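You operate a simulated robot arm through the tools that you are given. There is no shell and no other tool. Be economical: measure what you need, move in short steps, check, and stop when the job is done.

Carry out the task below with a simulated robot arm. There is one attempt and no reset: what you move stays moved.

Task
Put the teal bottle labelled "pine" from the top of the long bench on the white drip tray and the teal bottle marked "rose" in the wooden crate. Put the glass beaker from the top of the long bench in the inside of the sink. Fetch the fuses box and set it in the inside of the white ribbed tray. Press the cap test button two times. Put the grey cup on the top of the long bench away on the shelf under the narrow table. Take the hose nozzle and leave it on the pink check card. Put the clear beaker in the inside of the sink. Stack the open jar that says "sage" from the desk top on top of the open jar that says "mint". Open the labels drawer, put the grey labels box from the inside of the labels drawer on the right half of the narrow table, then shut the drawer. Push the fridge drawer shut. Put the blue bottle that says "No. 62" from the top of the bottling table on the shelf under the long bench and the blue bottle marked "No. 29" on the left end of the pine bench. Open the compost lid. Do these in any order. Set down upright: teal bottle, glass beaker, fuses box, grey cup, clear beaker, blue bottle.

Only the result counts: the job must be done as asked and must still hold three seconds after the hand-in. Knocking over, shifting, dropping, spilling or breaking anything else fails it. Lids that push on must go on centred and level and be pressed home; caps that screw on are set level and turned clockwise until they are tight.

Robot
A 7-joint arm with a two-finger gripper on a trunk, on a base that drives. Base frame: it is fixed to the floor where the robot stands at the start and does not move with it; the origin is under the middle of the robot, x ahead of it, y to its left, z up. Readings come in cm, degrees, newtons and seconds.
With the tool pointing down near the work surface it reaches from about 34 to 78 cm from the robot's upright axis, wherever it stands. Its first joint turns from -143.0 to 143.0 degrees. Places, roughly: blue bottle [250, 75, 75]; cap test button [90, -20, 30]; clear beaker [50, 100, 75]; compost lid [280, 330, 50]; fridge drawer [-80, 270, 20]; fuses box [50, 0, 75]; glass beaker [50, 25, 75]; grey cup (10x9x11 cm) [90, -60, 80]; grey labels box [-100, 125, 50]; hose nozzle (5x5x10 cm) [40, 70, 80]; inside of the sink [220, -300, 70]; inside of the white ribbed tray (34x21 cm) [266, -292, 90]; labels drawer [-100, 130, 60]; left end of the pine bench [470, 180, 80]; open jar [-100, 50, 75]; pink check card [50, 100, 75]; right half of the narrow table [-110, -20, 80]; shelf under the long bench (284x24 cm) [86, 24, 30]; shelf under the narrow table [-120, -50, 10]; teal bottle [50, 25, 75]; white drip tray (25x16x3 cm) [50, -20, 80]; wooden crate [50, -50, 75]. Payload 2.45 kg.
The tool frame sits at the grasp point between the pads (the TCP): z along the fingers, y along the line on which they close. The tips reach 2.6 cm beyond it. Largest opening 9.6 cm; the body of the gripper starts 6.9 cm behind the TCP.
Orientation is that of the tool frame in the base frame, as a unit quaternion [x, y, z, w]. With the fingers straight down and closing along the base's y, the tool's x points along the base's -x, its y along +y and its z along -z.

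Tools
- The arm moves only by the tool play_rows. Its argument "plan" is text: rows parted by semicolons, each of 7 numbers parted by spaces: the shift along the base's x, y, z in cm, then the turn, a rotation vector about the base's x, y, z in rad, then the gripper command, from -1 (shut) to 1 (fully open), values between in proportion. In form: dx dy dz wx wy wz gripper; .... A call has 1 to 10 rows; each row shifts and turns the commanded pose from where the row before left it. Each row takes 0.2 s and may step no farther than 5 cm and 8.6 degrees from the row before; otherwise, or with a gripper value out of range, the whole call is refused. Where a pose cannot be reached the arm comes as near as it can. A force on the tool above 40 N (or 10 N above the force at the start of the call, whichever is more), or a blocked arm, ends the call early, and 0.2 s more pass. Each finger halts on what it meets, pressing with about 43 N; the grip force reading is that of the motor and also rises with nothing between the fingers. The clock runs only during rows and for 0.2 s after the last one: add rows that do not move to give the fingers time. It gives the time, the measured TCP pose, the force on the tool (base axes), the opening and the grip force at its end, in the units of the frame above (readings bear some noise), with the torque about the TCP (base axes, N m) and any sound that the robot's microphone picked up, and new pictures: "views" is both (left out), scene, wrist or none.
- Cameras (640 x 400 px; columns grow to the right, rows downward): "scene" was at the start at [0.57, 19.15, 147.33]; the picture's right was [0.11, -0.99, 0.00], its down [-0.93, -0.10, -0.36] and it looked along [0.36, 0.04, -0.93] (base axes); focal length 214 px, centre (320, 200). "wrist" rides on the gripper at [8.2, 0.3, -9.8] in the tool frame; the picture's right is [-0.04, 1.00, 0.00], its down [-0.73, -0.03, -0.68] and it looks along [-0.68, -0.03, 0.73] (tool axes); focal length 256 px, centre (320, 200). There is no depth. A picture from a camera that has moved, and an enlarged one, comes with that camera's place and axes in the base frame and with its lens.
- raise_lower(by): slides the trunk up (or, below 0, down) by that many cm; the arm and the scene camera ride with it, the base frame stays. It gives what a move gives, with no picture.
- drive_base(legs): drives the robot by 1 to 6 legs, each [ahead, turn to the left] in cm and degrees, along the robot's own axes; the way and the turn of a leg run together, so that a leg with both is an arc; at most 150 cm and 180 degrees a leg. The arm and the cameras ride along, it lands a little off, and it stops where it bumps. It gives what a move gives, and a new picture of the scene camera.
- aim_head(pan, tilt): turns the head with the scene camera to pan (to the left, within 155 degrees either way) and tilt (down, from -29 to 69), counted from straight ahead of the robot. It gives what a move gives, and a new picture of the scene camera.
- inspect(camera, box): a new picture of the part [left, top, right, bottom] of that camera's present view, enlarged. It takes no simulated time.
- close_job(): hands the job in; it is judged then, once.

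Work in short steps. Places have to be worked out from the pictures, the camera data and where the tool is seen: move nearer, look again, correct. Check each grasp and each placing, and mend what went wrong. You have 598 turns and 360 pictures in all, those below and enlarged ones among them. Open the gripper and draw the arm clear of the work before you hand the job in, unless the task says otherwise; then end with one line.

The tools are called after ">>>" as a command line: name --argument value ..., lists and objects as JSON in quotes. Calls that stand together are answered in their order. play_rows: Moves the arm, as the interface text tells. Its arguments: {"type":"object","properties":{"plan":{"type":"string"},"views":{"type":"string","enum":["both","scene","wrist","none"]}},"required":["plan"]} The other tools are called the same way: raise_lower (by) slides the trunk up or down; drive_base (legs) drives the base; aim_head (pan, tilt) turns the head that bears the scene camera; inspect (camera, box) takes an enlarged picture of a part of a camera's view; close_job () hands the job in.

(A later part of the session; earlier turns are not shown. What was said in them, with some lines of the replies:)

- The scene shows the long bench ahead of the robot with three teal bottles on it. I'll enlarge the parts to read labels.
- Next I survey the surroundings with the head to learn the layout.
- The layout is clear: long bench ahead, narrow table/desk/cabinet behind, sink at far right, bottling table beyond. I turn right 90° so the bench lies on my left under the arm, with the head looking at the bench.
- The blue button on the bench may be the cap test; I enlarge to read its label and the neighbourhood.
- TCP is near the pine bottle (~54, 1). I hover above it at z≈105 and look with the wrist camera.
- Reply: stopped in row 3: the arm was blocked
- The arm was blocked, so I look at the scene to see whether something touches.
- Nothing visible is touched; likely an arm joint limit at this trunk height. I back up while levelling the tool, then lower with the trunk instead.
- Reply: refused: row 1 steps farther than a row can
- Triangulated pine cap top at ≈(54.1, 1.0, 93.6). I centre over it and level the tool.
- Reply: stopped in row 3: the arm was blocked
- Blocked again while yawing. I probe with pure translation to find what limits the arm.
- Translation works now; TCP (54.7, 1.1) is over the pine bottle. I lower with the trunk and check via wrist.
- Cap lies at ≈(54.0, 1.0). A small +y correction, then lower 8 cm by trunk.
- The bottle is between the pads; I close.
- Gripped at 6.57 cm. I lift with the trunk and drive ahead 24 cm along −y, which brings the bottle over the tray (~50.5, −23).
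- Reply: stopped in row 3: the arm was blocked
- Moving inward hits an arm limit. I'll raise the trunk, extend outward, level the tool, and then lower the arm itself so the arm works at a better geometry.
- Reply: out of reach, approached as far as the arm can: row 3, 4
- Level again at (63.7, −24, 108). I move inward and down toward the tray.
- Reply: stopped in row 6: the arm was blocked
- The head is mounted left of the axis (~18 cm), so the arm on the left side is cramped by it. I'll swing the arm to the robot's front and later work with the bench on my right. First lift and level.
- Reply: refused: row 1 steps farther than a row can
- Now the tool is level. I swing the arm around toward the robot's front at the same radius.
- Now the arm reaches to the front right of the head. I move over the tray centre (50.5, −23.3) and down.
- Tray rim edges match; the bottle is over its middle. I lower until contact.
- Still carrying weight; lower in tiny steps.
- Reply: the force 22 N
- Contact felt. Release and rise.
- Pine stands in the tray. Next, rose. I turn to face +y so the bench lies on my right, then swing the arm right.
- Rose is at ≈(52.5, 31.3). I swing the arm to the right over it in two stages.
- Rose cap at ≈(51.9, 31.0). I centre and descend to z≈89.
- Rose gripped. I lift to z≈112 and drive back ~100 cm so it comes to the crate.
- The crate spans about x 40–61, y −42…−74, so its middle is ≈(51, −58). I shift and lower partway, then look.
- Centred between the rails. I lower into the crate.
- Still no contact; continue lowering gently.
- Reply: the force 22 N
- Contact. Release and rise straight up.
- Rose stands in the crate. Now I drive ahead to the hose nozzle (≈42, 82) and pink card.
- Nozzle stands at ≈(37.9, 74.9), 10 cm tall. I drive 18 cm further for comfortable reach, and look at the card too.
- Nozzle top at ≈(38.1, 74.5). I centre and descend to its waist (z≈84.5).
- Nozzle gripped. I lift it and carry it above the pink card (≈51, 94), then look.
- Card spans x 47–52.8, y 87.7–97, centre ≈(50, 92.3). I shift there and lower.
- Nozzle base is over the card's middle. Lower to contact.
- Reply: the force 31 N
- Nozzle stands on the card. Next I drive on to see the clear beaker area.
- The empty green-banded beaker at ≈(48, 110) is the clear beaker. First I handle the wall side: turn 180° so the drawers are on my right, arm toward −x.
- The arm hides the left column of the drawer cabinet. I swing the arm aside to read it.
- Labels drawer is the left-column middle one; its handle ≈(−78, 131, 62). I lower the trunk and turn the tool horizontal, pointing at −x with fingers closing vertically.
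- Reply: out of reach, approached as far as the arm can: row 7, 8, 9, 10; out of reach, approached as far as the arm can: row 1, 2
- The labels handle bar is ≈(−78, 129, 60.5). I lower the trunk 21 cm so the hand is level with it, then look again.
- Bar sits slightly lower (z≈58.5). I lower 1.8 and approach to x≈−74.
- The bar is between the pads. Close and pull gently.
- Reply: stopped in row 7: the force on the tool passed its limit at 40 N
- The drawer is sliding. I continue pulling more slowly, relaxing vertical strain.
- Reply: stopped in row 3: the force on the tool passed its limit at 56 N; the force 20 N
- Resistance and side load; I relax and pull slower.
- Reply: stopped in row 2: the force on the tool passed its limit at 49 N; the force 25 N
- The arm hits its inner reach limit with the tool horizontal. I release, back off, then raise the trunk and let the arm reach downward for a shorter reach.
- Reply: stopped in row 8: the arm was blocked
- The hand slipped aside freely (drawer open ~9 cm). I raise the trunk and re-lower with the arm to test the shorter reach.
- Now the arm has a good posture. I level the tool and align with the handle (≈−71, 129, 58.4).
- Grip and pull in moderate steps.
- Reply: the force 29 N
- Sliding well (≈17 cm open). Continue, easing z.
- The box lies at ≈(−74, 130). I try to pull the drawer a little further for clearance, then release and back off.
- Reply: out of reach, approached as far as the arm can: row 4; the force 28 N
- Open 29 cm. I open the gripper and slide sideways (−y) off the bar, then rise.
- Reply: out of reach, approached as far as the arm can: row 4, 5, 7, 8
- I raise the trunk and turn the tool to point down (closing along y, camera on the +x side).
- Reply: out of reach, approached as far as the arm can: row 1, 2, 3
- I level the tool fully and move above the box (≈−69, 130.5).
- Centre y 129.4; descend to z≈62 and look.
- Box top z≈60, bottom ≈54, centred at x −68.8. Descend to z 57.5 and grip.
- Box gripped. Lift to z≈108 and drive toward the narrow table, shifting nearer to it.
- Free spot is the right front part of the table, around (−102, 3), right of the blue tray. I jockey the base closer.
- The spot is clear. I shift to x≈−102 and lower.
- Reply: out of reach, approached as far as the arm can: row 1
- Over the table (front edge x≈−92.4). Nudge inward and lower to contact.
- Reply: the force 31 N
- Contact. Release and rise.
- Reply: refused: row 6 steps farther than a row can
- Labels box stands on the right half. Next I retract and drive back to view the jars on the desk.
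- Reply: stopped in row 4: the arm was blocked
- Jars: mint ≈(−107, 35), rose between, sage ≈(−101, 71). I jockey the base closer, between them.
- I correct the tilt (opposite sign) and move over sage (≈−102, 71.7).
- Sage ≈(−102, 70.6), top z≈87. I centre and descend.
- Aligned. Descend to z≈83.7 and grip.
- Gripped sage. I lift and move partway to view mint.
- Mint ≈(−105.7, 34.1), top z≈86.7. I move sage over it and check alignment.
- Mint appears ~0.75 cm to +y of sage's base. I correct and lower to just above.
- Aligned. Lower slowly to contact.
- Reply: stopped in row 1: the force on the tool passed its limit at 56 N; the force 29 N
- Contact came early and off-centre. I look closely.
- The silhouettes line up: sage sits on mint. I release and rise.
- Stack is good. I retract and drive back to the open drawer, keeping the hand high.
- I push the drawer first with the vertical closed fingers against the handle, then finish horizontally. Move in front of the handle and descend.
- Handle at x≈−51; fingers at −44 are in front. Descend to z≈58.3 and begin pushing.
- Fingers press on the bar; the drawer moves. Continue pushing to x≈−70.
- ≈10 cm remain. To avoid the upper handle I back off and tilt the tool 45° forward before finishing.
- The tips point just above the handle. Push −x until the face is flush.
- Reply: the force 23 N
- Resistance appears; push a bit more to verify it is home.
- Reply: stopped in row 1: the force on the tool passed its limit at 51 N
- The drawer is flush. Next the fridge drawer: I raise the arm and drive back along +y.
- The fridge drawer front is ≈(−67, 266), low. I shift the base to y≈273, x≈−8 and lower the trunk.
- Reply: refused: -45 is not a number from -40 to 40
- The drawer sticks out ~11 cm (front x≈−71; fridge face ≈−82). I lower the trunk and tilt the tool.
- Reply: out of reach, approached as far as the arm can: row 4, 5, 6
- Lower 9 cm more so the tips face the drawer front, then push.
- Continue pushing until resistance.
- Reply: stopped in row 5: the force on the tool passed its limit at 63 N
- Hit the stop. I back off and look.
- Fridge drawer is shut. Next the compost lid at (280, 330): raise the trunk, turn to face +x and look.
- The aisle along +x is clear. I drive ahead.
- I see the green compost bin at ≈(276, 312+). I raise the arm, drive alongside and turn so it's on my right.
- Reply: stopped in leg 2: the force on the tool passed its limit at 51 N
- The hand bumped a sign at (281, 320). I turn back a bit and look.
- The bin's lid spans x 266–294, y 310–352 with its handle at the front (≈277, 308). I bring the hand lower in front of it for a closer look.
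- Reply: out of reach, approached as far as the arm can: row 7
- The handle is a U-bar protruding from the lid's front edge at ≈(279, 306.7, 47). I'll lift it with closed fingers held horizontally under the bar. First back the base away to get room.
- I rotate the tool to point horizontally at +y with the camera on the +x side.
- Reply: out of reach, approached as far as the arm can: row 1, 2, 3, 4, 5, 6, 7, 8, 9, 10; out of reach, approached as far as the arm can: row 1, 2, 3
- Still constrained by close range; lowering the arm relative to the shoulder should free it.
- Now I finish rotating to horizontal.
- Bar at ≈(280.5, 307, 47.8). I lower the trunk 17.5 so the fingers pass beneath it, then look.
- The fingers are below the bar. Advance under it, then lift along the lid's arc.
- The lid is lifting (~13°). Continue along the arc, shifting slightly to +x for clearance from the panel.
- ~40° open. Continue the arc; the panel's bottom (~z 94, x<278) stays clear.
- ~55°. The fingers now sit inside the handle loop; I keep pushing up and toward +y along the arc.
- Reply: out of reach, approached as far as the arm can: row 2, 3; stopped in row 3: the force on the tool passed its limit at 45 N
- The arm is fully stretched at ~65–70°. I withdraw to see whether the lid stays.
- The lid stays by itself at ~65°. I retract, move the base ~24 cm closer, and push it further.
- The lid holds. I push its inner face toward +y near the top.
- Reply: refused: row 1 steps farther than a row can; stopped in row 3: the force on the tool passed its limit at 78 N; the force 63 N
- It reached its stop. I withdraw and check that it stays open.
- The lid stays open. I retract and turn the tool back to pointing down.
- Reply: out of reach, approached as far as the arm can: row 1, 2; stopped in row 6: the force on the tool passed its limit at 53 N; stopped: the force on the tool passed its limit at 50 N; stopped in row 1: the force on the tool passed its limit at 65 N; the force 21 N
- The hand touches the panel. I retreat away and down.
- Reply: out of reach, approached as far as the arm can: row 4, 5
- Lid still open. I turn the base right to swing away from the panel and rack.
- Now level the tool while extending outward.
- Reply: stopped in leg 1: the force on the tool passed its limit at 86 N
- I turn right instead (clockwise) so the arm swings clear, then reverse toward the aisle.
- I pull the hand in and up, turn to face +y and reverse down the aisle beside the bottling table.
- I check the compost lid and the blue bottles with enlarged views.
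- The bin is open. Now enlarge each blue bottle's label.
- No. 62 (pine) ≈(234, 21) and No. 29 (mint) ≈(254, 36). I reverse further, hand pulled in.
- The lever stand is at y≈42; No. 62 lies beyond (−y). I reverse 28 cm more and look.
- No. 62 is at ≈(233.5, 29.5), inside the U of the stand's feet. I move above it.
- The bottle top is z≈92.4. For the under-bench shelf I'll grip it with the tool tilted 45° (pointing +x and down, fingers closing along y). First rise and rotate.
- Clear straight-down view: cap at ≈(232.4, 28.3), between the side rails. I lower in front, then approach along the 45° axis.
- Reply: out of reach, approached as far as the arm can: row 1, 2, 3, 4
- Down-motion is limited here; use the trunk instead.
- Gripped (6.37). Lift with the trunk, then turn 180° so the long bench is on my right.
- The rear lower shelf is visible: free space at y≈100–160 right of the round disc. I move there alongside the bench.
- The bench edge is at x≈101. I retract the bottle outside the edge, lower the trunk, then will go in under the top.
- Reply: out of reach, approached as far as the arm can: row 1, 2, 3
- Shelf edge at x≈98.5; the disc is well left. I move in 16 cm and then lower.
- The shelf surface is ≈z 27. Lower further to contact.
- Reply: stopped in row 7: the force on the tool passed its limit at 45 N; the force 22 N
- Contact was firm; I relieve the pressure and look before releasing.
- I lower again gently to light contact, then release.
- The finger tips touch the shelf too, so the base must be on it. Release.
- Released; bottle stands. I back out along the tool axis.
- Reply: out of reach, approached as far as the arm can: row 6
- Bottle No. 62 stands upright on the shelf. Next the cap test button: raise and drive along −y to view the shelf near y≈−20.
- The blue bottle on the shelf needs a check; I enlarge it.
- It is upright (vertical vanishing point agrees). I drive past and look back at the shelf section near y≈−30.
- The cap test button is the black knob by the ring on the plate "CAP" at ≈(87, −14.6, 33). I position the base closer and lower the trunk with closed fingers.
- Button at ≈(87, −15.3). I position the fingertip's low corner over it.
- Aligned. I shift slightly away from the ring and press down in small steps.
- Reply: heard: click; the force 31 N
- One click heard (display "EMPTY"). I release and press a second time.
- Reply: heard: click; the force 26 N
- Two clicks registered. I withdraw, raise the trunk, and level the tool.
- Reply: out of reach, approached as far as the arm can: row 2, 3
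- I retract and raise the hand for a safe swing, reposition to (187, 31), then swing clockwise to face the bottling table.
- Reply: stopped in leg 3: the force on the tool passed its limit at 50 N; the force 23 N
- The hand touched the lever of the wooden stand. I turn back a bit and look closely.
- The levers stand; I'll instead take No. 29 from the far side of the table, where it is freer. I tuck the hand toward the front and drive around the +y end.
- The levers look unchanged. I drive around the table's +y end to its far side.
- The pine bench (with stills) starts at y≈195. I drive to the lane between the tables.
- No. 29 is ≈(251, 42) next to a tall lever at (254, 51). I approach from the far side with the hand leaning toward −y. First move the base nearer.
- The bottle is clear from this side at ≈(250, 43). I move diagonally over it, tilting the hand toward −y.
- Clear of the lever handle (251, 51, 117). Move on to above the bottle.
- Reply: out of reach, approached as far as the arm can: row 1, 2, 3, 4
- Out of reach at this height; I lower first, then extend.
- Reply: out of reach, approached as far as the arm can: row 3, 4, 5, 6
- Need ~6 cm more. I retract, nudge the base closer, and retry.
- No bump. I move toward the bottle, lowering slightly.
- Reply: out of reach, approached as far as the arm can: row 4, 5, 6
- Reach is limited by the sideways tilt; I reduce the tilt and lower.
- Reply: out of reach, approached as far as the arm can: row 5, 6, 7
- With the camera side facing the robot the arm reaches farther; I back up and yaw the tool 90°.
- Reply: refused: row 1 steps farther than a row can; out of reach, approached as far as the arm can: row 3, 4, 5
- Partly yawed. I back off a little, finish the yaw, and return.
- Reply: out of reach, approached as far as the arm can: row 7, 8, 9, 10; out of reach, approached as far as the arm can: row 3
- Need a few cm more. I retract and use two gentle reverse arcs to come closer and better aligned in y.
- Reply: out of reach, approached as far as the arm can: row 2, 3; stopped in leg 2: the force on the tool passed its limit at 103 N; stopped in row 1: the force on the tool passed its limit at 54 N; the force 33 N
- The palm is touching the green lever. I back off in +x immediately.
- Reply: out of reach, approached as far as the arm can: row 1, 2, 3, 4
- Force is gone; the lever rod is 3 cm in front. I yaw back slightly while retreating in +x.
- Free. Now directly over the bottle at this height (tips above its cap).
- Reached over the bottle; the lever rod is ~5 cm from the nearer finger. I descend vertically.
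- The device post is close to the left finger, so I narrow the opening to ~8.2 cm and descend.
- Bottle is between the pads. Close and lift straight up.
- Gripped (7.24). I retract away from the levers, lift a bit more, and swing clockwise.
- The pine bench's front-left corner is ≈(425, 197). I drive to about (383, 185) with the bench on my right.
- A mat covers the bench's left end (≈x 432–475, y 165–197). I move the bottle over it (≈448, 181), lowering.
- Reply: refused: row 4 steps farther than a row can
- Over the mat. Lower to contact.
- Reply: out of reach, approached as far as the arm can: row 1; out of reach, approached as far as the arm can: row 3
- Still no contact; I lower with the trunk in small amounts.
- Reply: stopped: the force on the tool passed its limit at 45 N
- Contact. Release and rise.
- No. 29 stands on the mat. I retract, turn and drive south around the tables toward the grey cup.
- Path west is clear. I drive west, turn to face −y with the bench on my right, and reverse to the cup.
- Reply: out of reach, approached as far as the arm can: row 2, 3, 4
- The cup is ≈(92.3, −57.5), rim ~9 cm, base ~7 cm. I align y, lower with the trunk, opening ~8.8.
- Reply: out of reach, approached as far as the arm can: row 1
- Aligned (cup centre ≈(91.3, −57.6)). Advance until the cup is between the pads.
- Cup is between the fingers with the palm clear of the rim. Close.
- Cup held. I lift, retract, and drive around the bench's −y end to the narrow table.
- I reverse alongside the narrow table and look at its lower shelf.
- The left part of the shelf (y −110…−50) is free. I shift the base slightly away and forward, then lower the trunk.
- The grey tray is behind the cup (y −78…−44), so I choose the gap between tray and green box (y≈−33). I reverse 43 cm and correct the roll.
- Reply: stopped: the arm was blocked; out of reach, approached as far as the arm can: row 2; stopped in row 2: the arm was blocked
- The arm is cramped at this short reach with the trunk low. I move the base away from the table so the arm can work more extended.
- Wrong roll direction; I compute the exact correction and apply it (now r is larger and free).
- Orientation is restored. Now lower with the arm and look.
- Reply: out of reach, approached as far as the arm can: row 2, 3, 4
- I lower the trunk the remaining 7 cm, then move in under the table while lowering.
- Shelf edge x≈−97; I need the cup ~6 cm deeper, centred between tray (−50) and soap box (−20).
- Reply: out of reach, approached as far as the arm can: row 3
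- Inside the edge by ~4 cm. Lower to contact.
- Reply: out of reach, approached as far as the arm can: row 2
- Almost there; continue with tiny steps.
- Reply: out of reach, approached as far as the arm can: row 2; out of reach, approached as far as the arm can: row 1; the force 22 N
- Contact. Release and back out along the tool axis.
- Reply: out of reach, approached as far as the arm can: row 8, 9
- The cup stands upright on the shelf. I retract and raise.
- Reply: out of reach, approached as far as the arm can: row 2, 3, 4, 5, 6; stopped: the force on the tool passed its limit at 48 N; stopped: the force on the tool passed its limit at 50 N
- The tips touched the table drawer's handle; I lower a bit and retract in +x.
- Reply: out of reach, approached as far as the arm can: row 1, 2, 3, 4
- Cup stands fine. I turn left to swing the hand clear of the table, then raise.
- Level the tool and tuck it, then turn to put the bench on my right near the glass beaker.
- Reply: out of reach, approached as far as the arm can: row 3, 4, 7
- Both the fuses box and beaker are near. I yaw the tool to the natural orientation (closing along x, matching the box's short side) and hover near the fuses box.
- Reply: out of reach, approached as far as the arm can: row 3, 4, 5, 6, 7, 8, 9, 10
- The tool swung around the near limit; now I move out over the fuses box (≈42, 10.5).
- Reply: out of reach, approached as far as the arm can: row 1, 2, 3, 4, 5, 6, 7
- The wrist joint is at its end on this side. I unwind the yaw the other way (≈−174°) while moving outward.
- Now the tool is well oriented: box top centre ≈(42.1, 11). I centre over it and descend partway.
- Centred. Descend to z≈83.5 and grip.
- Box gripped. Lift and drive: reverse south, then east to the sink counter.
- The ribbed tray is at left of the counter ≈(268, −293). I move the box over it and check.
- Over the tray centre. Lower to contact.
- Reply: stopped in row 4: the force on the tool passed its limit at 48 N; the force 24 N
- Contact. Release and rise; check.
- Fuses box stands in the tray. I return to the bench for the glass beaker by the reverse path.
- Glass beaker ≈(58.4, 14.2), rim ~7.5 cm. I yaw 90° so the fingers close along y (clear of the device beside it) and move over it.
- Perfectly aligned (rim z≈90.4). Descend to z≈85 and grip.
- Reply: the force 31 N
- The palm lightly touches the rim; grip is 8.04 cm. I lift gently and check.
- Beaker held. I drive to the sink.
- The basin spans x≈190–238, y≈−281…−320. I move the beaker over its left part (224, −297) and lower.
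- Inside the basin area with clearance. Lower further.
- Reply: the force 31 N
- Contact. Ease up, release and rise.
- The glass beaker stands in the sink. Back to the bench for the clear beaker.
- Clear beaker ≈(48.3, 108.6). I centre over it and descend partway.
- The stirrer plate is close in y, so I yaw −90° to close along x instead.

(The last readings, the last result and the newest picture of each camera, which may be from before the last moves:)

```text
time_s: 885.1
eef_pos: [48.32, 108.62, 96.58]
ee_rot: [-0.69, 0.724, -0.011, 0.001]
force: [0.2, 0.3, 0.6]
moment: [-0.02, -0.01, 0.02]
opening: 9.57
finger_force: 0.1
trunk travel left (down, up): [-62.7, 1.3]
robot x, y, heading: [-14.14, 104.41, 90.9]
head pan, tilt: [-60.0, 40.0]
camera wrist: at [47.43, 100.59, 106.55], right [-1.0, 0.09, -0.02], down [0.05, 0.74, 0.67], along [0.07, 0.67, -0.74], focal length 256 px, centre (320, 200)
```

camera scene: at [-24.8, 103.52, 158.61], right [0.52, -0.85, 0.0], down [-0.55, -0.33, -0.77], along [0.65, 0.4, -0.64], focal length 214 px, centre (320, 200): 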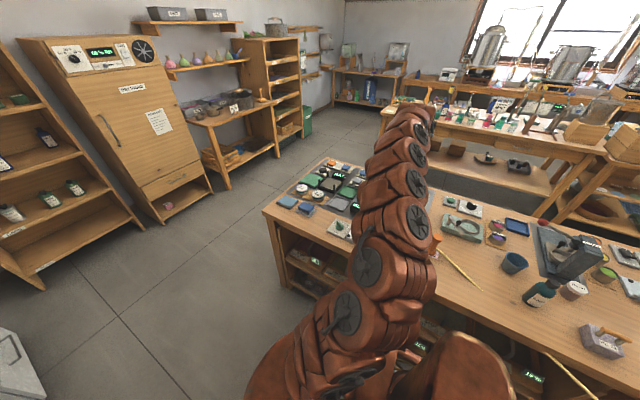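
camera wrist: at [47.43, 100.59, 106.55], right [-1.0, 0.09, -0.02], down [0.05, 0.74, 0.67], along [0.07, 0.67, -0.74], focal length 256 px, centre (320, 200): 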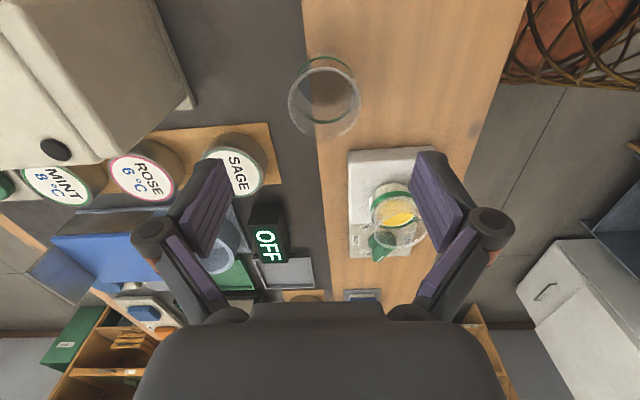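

Aligned apart from ~0.6 cm in y. Correct, descend to z≈83 and grip.

>>> play_rows --plan "-0.2 -0.5 -4.5 0 0 0 1;0 0 -4.5 0 0 0 1;0 0 -4.3 0 0 0 1;0 0 0 0 0 0 1;0 0 0 0 0 0 -1;0 0 0 0 0 0 -1;0 0 0 0 0 0 -1;0 0 0 0 0 0 -1;0 0 3 0 0 0 -1" --views "wrist"

```text
time_s: 887.1
eef_pos: [48.03, 107.95, 86.3]
ee_rot: [-0.689, 0.724, -0.011, 0.001]
force: [-0.3, -0.8, -0.9]
moment: [0.0, 0.01, -0.02]
opening: 5.15
finger_force: 42.9
trunk travel left (down, up): [-62.7, 1.3]
robot x, y, heading: [-14.26, 104.57, 91.1]
head pan, tilt: [-60.0, 40.0]
camera wrist: at [47.24, 100.05, 96.32], right [-1.0, 0.09, -0.02], down [0.05, 0.74, 0.67], along [0.07, 0.67, -0.74], focal length 256 px, centre (320, 200)
```

wrist: 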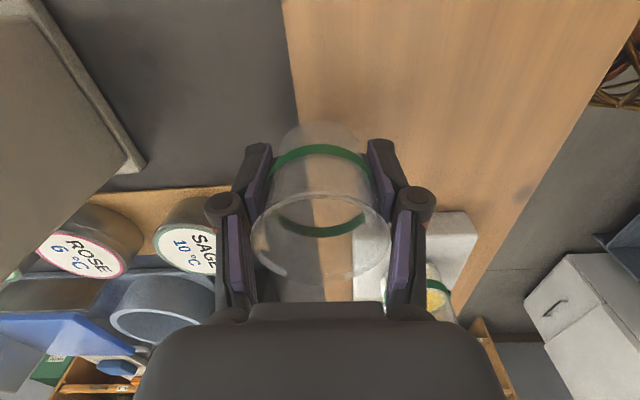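

Gripped (5.15). Lift and drive to the sink.

>>> play_rows --plan "-1 0 4.5 0 0 0 -1;-1 0 4.5 0 0 0 -1;-1 0 4.5 0 0 0 -1;-1 0 4.5 0 0 0 -1;-1 0 4 0 0 0 -1" --views "none"

>>> drive_base --legs '[[-150, 0], [-148, 0], [0, -98], [150, 0], [68, 0], [0, 7]]'

>>> play_rows --plan "0 0 0 0 0 0 -1" --views "wrist"

```text
time_s: 888.3
eef_pos: [43.11, 108.03, 108.37]
ee_rot: [-0.691, 0.723, -0.01, 0.0]
force: [0.1, 0.0, -0.7]
moment: [-0.01, 0.0, 0.0]
opening: 5.15
finger_force: 42.4
trunk travel left (down, up): [-62.7, 1.3]
robot x, y, heading: [-13.87, 104.08, 91.5]
head pan, tilt: [-60.0, 40.0]
```

```text
time_s: 917.9
eef_pos: [212.37, -276.29, 108.35]
ee_rot: [0.027, 1.0, -0.009, -0.007]
force: [0.1, -0.1, -0.6]
moment: [-0.02, 0.0, -0.01]
opening: 5.05
finger_force: 42.8
trunk travel left (down, up): [-62.7, 1.3]
robot x, y, heading: [208.95, -219.27, 0.7]
head pan, tilt: [-60.0, 40.0]
camera scene: at [207.91, -208.06, 158.61], right [-0.86, -0.52, 0.0], down [-0.33, 0.55, -0.77], along [0.39, -0.66, -0.64], focal length 214 px, centre (320, 200)
```

scene: 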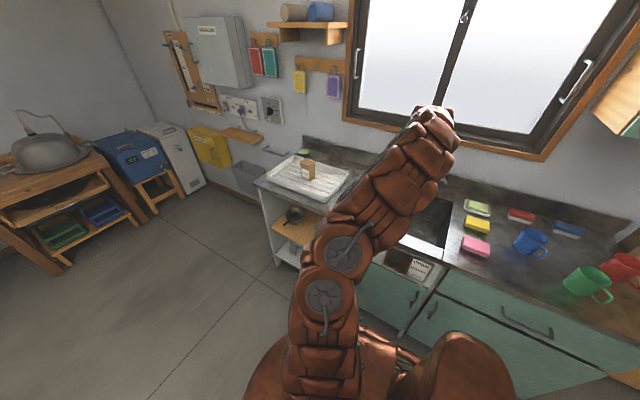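

```text
time_s: 918.3
eef_pos: [212.28, -276.36, 108.31]
ee_rot: [0.026, 1.0, -0.007, -0.008]
force: [0.5, 0.4, -1.0]
moment: [-0.03, 0.03, -0.02]
opening: 5.05
finger_force: 43.3
trunk travel left (down, up): [-62.7, 1.3]
robot x, y, heading: [208.65, -218.88, 1.1]
head pan, tilt: [-60.0, 40.0]
camera wrist: at [204.37, -275.42, 118.32], right [0.09, 1.0, -0.02], down [0.74, -0.06, 0.67], along [0.67, -0.07, -0.74], focal length 256 px, centre (320, 200)
```

wrist: 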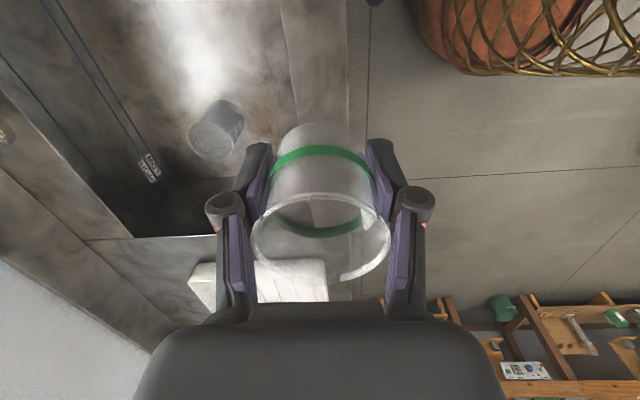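

I move over the basin (208, −291) and lower.

>>> play_rows --plan "-1 -3.6 -1 0 0 0 -1;-1 -3.7 -1 0 0 0 -1;-1 -3.7 -1 0 0 0 -1;-1 -3.7 -1 0 0 0 -1;0 0 -4 0 0 0 -1;0 0 0 0 0 0 -1" --views "wrist"

```text
time_s: 919.7
eef_pos: [208.29, -291.07, 100.32]
ee_rot: [0.026, 1.0, -0.009, -0.008]
force: [-0.2, -0.5, 0.2]
moment: [-0.06, 0.04, 0.02]
opening: 5.05
finger_force: 43.3
trunk travel left (down, up): [-62.7, 1.3]
robot x, y, heading: [208.95, -219.33, 1.1]
head pan, tilt: [-60.0, 40.0]
camera wrist: at [200.31, -290.11, 110.3], right [0.09, 1.0, -0.02], down [0.74, -0.06, 0.67], along [0.67, -0.07, -0.74], focal length 256 px, centre (320, 200)
```

wrist: 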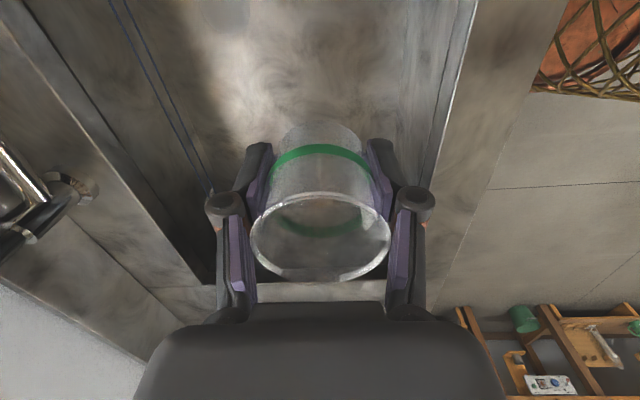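

Clear of walls and faucet. Lower toward the basin floor.

>>> play_rows --plan "0 0 -4.5 0 0 0 -1;0 0 -4.5 0 0 0 -1;0 0 -4.5 0 0 0 -1;0 0 -4.5 0 0 0 -1;0 0 -2 0 0 0 -1;0 0 -1 0 0 0 -1;0 0 -0.6 0 0 0 -1;0 0 -0.6 0 0 0 -1;0 0 -0.6 0 0 0 -1;0 0 0 0 0 0 -1" --views "none"

```text
time_s: 921.9
eef_pos: [208.29, -291.2, 77.63]
ee_rot: [0.025, 1.0, -0.009, -0.007]
force: [0.3, -0.1, -1.5]
moment: [-0.01, 0.03, -0.01]
opening: 5.03
finger_force: 42.7
trunk travel left (down, up): [-62.7, 1.3]
robot x, y, heading: [208.95, -219.07, 1.2]
head pan, tilt: [-60.0, 40.0]
```

>>> play_rows --plan "0 0 -0.5 0 0 0 -1;0 0 -0.5 0 0 0 -1;0 0 -0.5 0 0 0 -1;0 0 -0.5 0 0 0 -1;0 0 -0.5 0 0 0 -1;0 0 -0.5 0 0 0 -1;0 0 0 0 0 0 -1" --views "wrist"

```text
time_s: 923.5
eef_pos: [208.42, -291.13, 74.6]
ee_rot: [0.026, 1.0, -0.009, -0.007]
force: [0.2, 0.1, -0.3]
moment: [-0.01, 0.01, -0.01]
opening: 5.04
finger_force: 43.7
trunk travel left (down, up): [-62.7, 1.3]
robot x, y, heading: [208.46, -219.34, 0.9]
head pan, tilt: [-60.0, 40.0]
camera wrist: at [200.38, -290.14, 84.55], right [0.09, 1.0, -0.02], down [0.74, -0.06, 0.67], along [0.67, -0.07, -0.74], focal length 256 px, centre (320, 200)
```

wrist: 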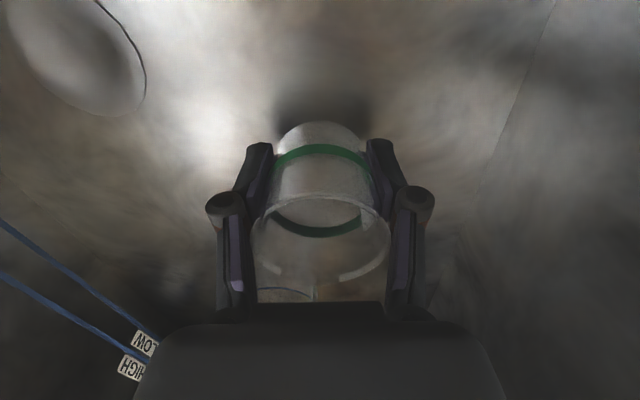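

>>> play_rows --plan "0 0 -0.4 0 0 0 -1;0 0 -0.4 0 0 0 -1;0 0 -0.4 0 0 0 -1;0 0 -0.4 0 0 0 -1;0 0 0 0 0 0 -1" --views "none"

```text
time_s: 924.7
eef_pos: [208.34, -291.18, 73.21]
ee_rot: [0.026, 1.0, -0.01, -0.007]
force: [-2.8, 2.5, 22.1]
moment: [0.54, -0.13, 0.16]
opening: 4.97
finger_force: 43.3
trunk travel left (down, up): [-62.7, 1.3]
robot x, y, heading: [208.81, -219.43, 1.0]
head pan, tilt: [-60.0, 40.0]
```

Contact. Ease, release partially, and rise.

>>> play_rows --plan "0 0 0.3 0 0 0 -1;0 0 0 0 0 0 -0.1;0 0 0 0 0 0 0.4;0 0 0 0 0 0 0.6;0 0 0 0 0 0 0.6;0 0 4 0 0 0 0.6;0 0 4.5 0 0 0 0.6;0 0 4.5 0 0 0 0.6;0 0 4.5 0 0 0 0.6;0 0 4.5 0 0 0 0.6" --views "wrist"

```text
time_s: 926.9
eef_pos: [208.45, -291.12, 95.37]
ee_rot: [0.026, 1.0, -0.009, -0.007]
force: [0.8, -1.0, 0.1]
moment: [0.01, 0.02, 0.01]
opening: 7.67
finger_force: 0.1
trunk travel left (down, up): [-62.7, 1.3]
robot x, y, heading: [208.98, -218.58, 1.1]
head pan, tilt: [-60.0, 40.0]
camera wrist: at [200.41, -290.11, 105.24], right [0.09, 1.0, -0.02], down [0.74, -0.06, 0.67], along [0.67, -0.07, -0.74], focal length 256 px, centre (320, 200)
```

wrist: 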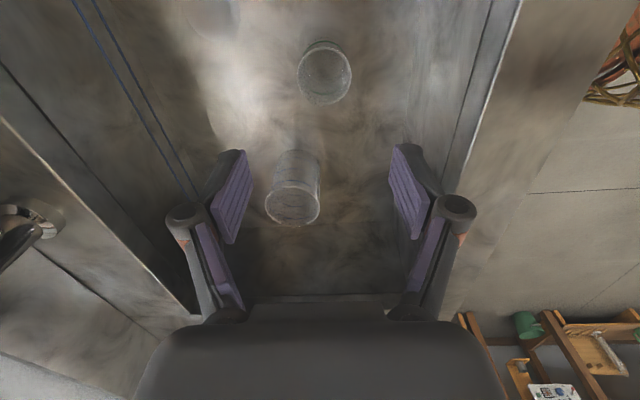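

Both beakers stand upright in the sink. I draw the arm clear and take a final look at the tray and sink.

>>> play_rows --plan "0 0 4.5 0 0 0 1;0 1 4.5 0 0 0 1;0 3 3 0 0 0 1;0 4 0 0 0 0 1;0 4 0 0 0 0 1" --views "none"

>>> drive_base --legs '[[-90, 0], [0, 60]]'

>>> aim_head --pan 55 --tilt 28

```text
time_s: 928.1
eef_pos: [208.39, -279.01, 107.39]
ee_rot: [0.025, 1.0, -0.009, -0.007]
force: [-0.3, 0.0, 0.8]
moment: [-0.04, 0.0, 0.04]
opening: 9.61
finger_force: 0.1
trunk travel left (down, up): [-62.7, 1.3]
robot x, y, heading: [208.5, -219.11, 0.7]
head pan, tilt: [-60.0, 40.0]
```

```text
time_s: 935.5
eef_pos: [170.98, -250.85, 107.25]
ee_rot: [-0.481, 0.876, -0.011, -0.002]
force: [0.1, 0.3, 0.0]
moment: [0.01, 0.0, 0.01]
opening: 9.6
finger_force: 0.2
trunk travel left (down, up): [-62.7, 1.3]
robot x, y, heading: [119.15, -220.56, 61.4]
head pan, tilt: [-60.0, 40.0]
camera scene: at [109.37, -216.04, 158.61], right [0.03, -1.0, 0.0], down [-0.64, -0.02, -0.77], along [0.77, 0.02, -0.64], focal length 214 px, centre (320, 200)
```

scene: 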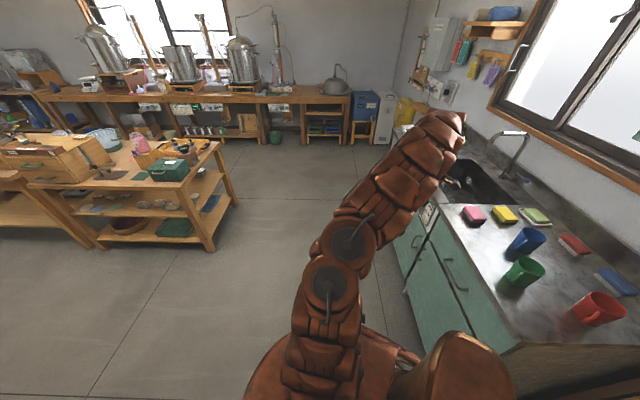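

```text
time_s: 937.4
eef_pos: [171.09, -250.92, 107.34]
ee_rot: [-0.48, 0.877, -0.011, -0.001]
force: [-0.4, -0.5, 0.0]
moment: [0.04, -0.04, 0.01]
opening: 9.6
finger_force: 0.0
trunk travel left (down, up): [-62.7, 1.3]
robot x, y, heading: [119.2, -221.28, 61.3]
head pan, tilt: [55.0, 28.0]
camera scene: at [96.82, -208.09, 160.46], right [0.9, 0.44, 0.0], down [0.21, -0.42, -0.88], along [-0.39, 0.79, -0.47], focal length 214 px, centre (320, 200)
```

scene: 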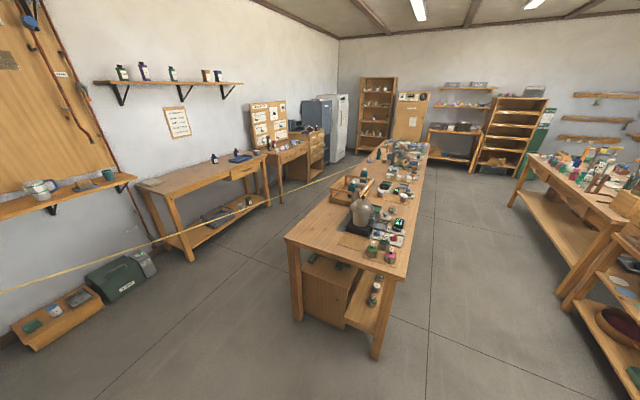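

>>> inspect --camera "scene" --box '[130, 90, 350, 260]'

>>> inspect --camera "scene" --box '[470, 80, 640, 210]'

>>> inspect --camera "scene" --box '[320, 130, 440, 270]'

```text
2.35 times, centred on (240, 175) of scene
camera zoom: at [96.82, -208.09, 160.46], right [0.9, 0.44, 0.0], down [0.21, -0.42, -0.88], along [-0.39, 0.79, -0.47], focal length 505 px, centre (508, 259)
```

zoom: 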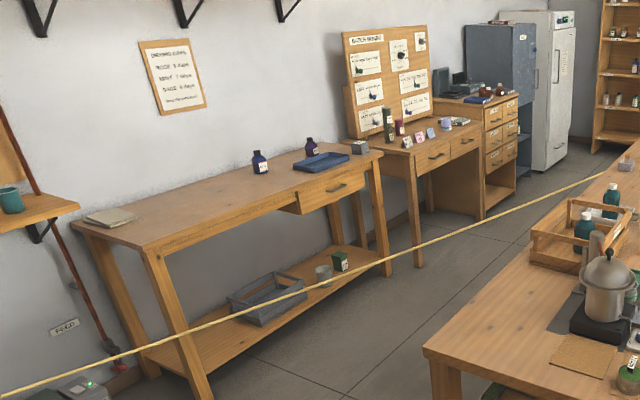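

```text
3.08 times, centred on (555, 145) of scene
camera zoom: at [96.82, -208.09, 160.46], right [0.9, 0.44, 0.0], down [0.21, -0.42, -0.88], along [-0.39, 0.79, -0.47], focal length 660 px, centre (-403, 369)
```

zoom: 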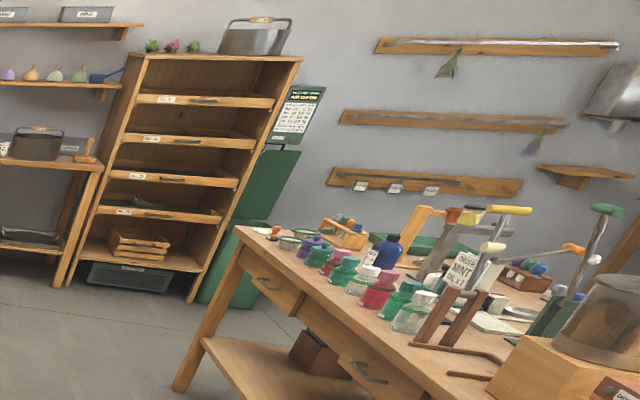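

```text
2.86 times, centred on (380, 200) of scene
camera zoom: at [96.82, -208.09, 160.46], right [0.9, 0.44, 0.0], down [0.21, -0.42, -0.88], along [-0.39, 0.79, -0.47], focal length 613 px, centre (149, 200)
```

zoom: 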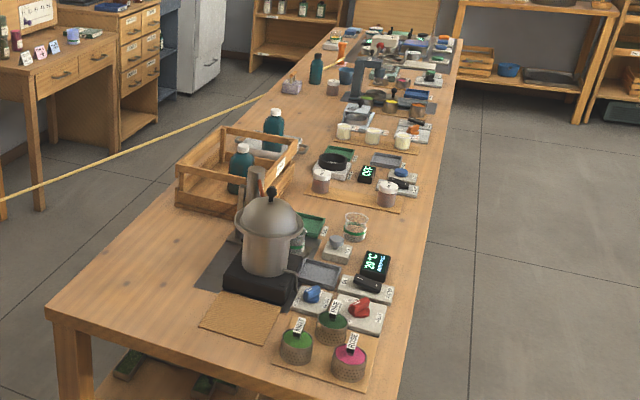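

The final views confirm each item, and the gripper is open and clear of the work. I hand the job in.

>>> close_job

```text
The job is handed in.
```

All the listed steps are done and checked in the pictures, and the job is handed in. The hand or palm did bump the drier panel, two bottling-table levers and the narrow table's drawer handle along the way. None of them looked moved or knocked over afterwards.
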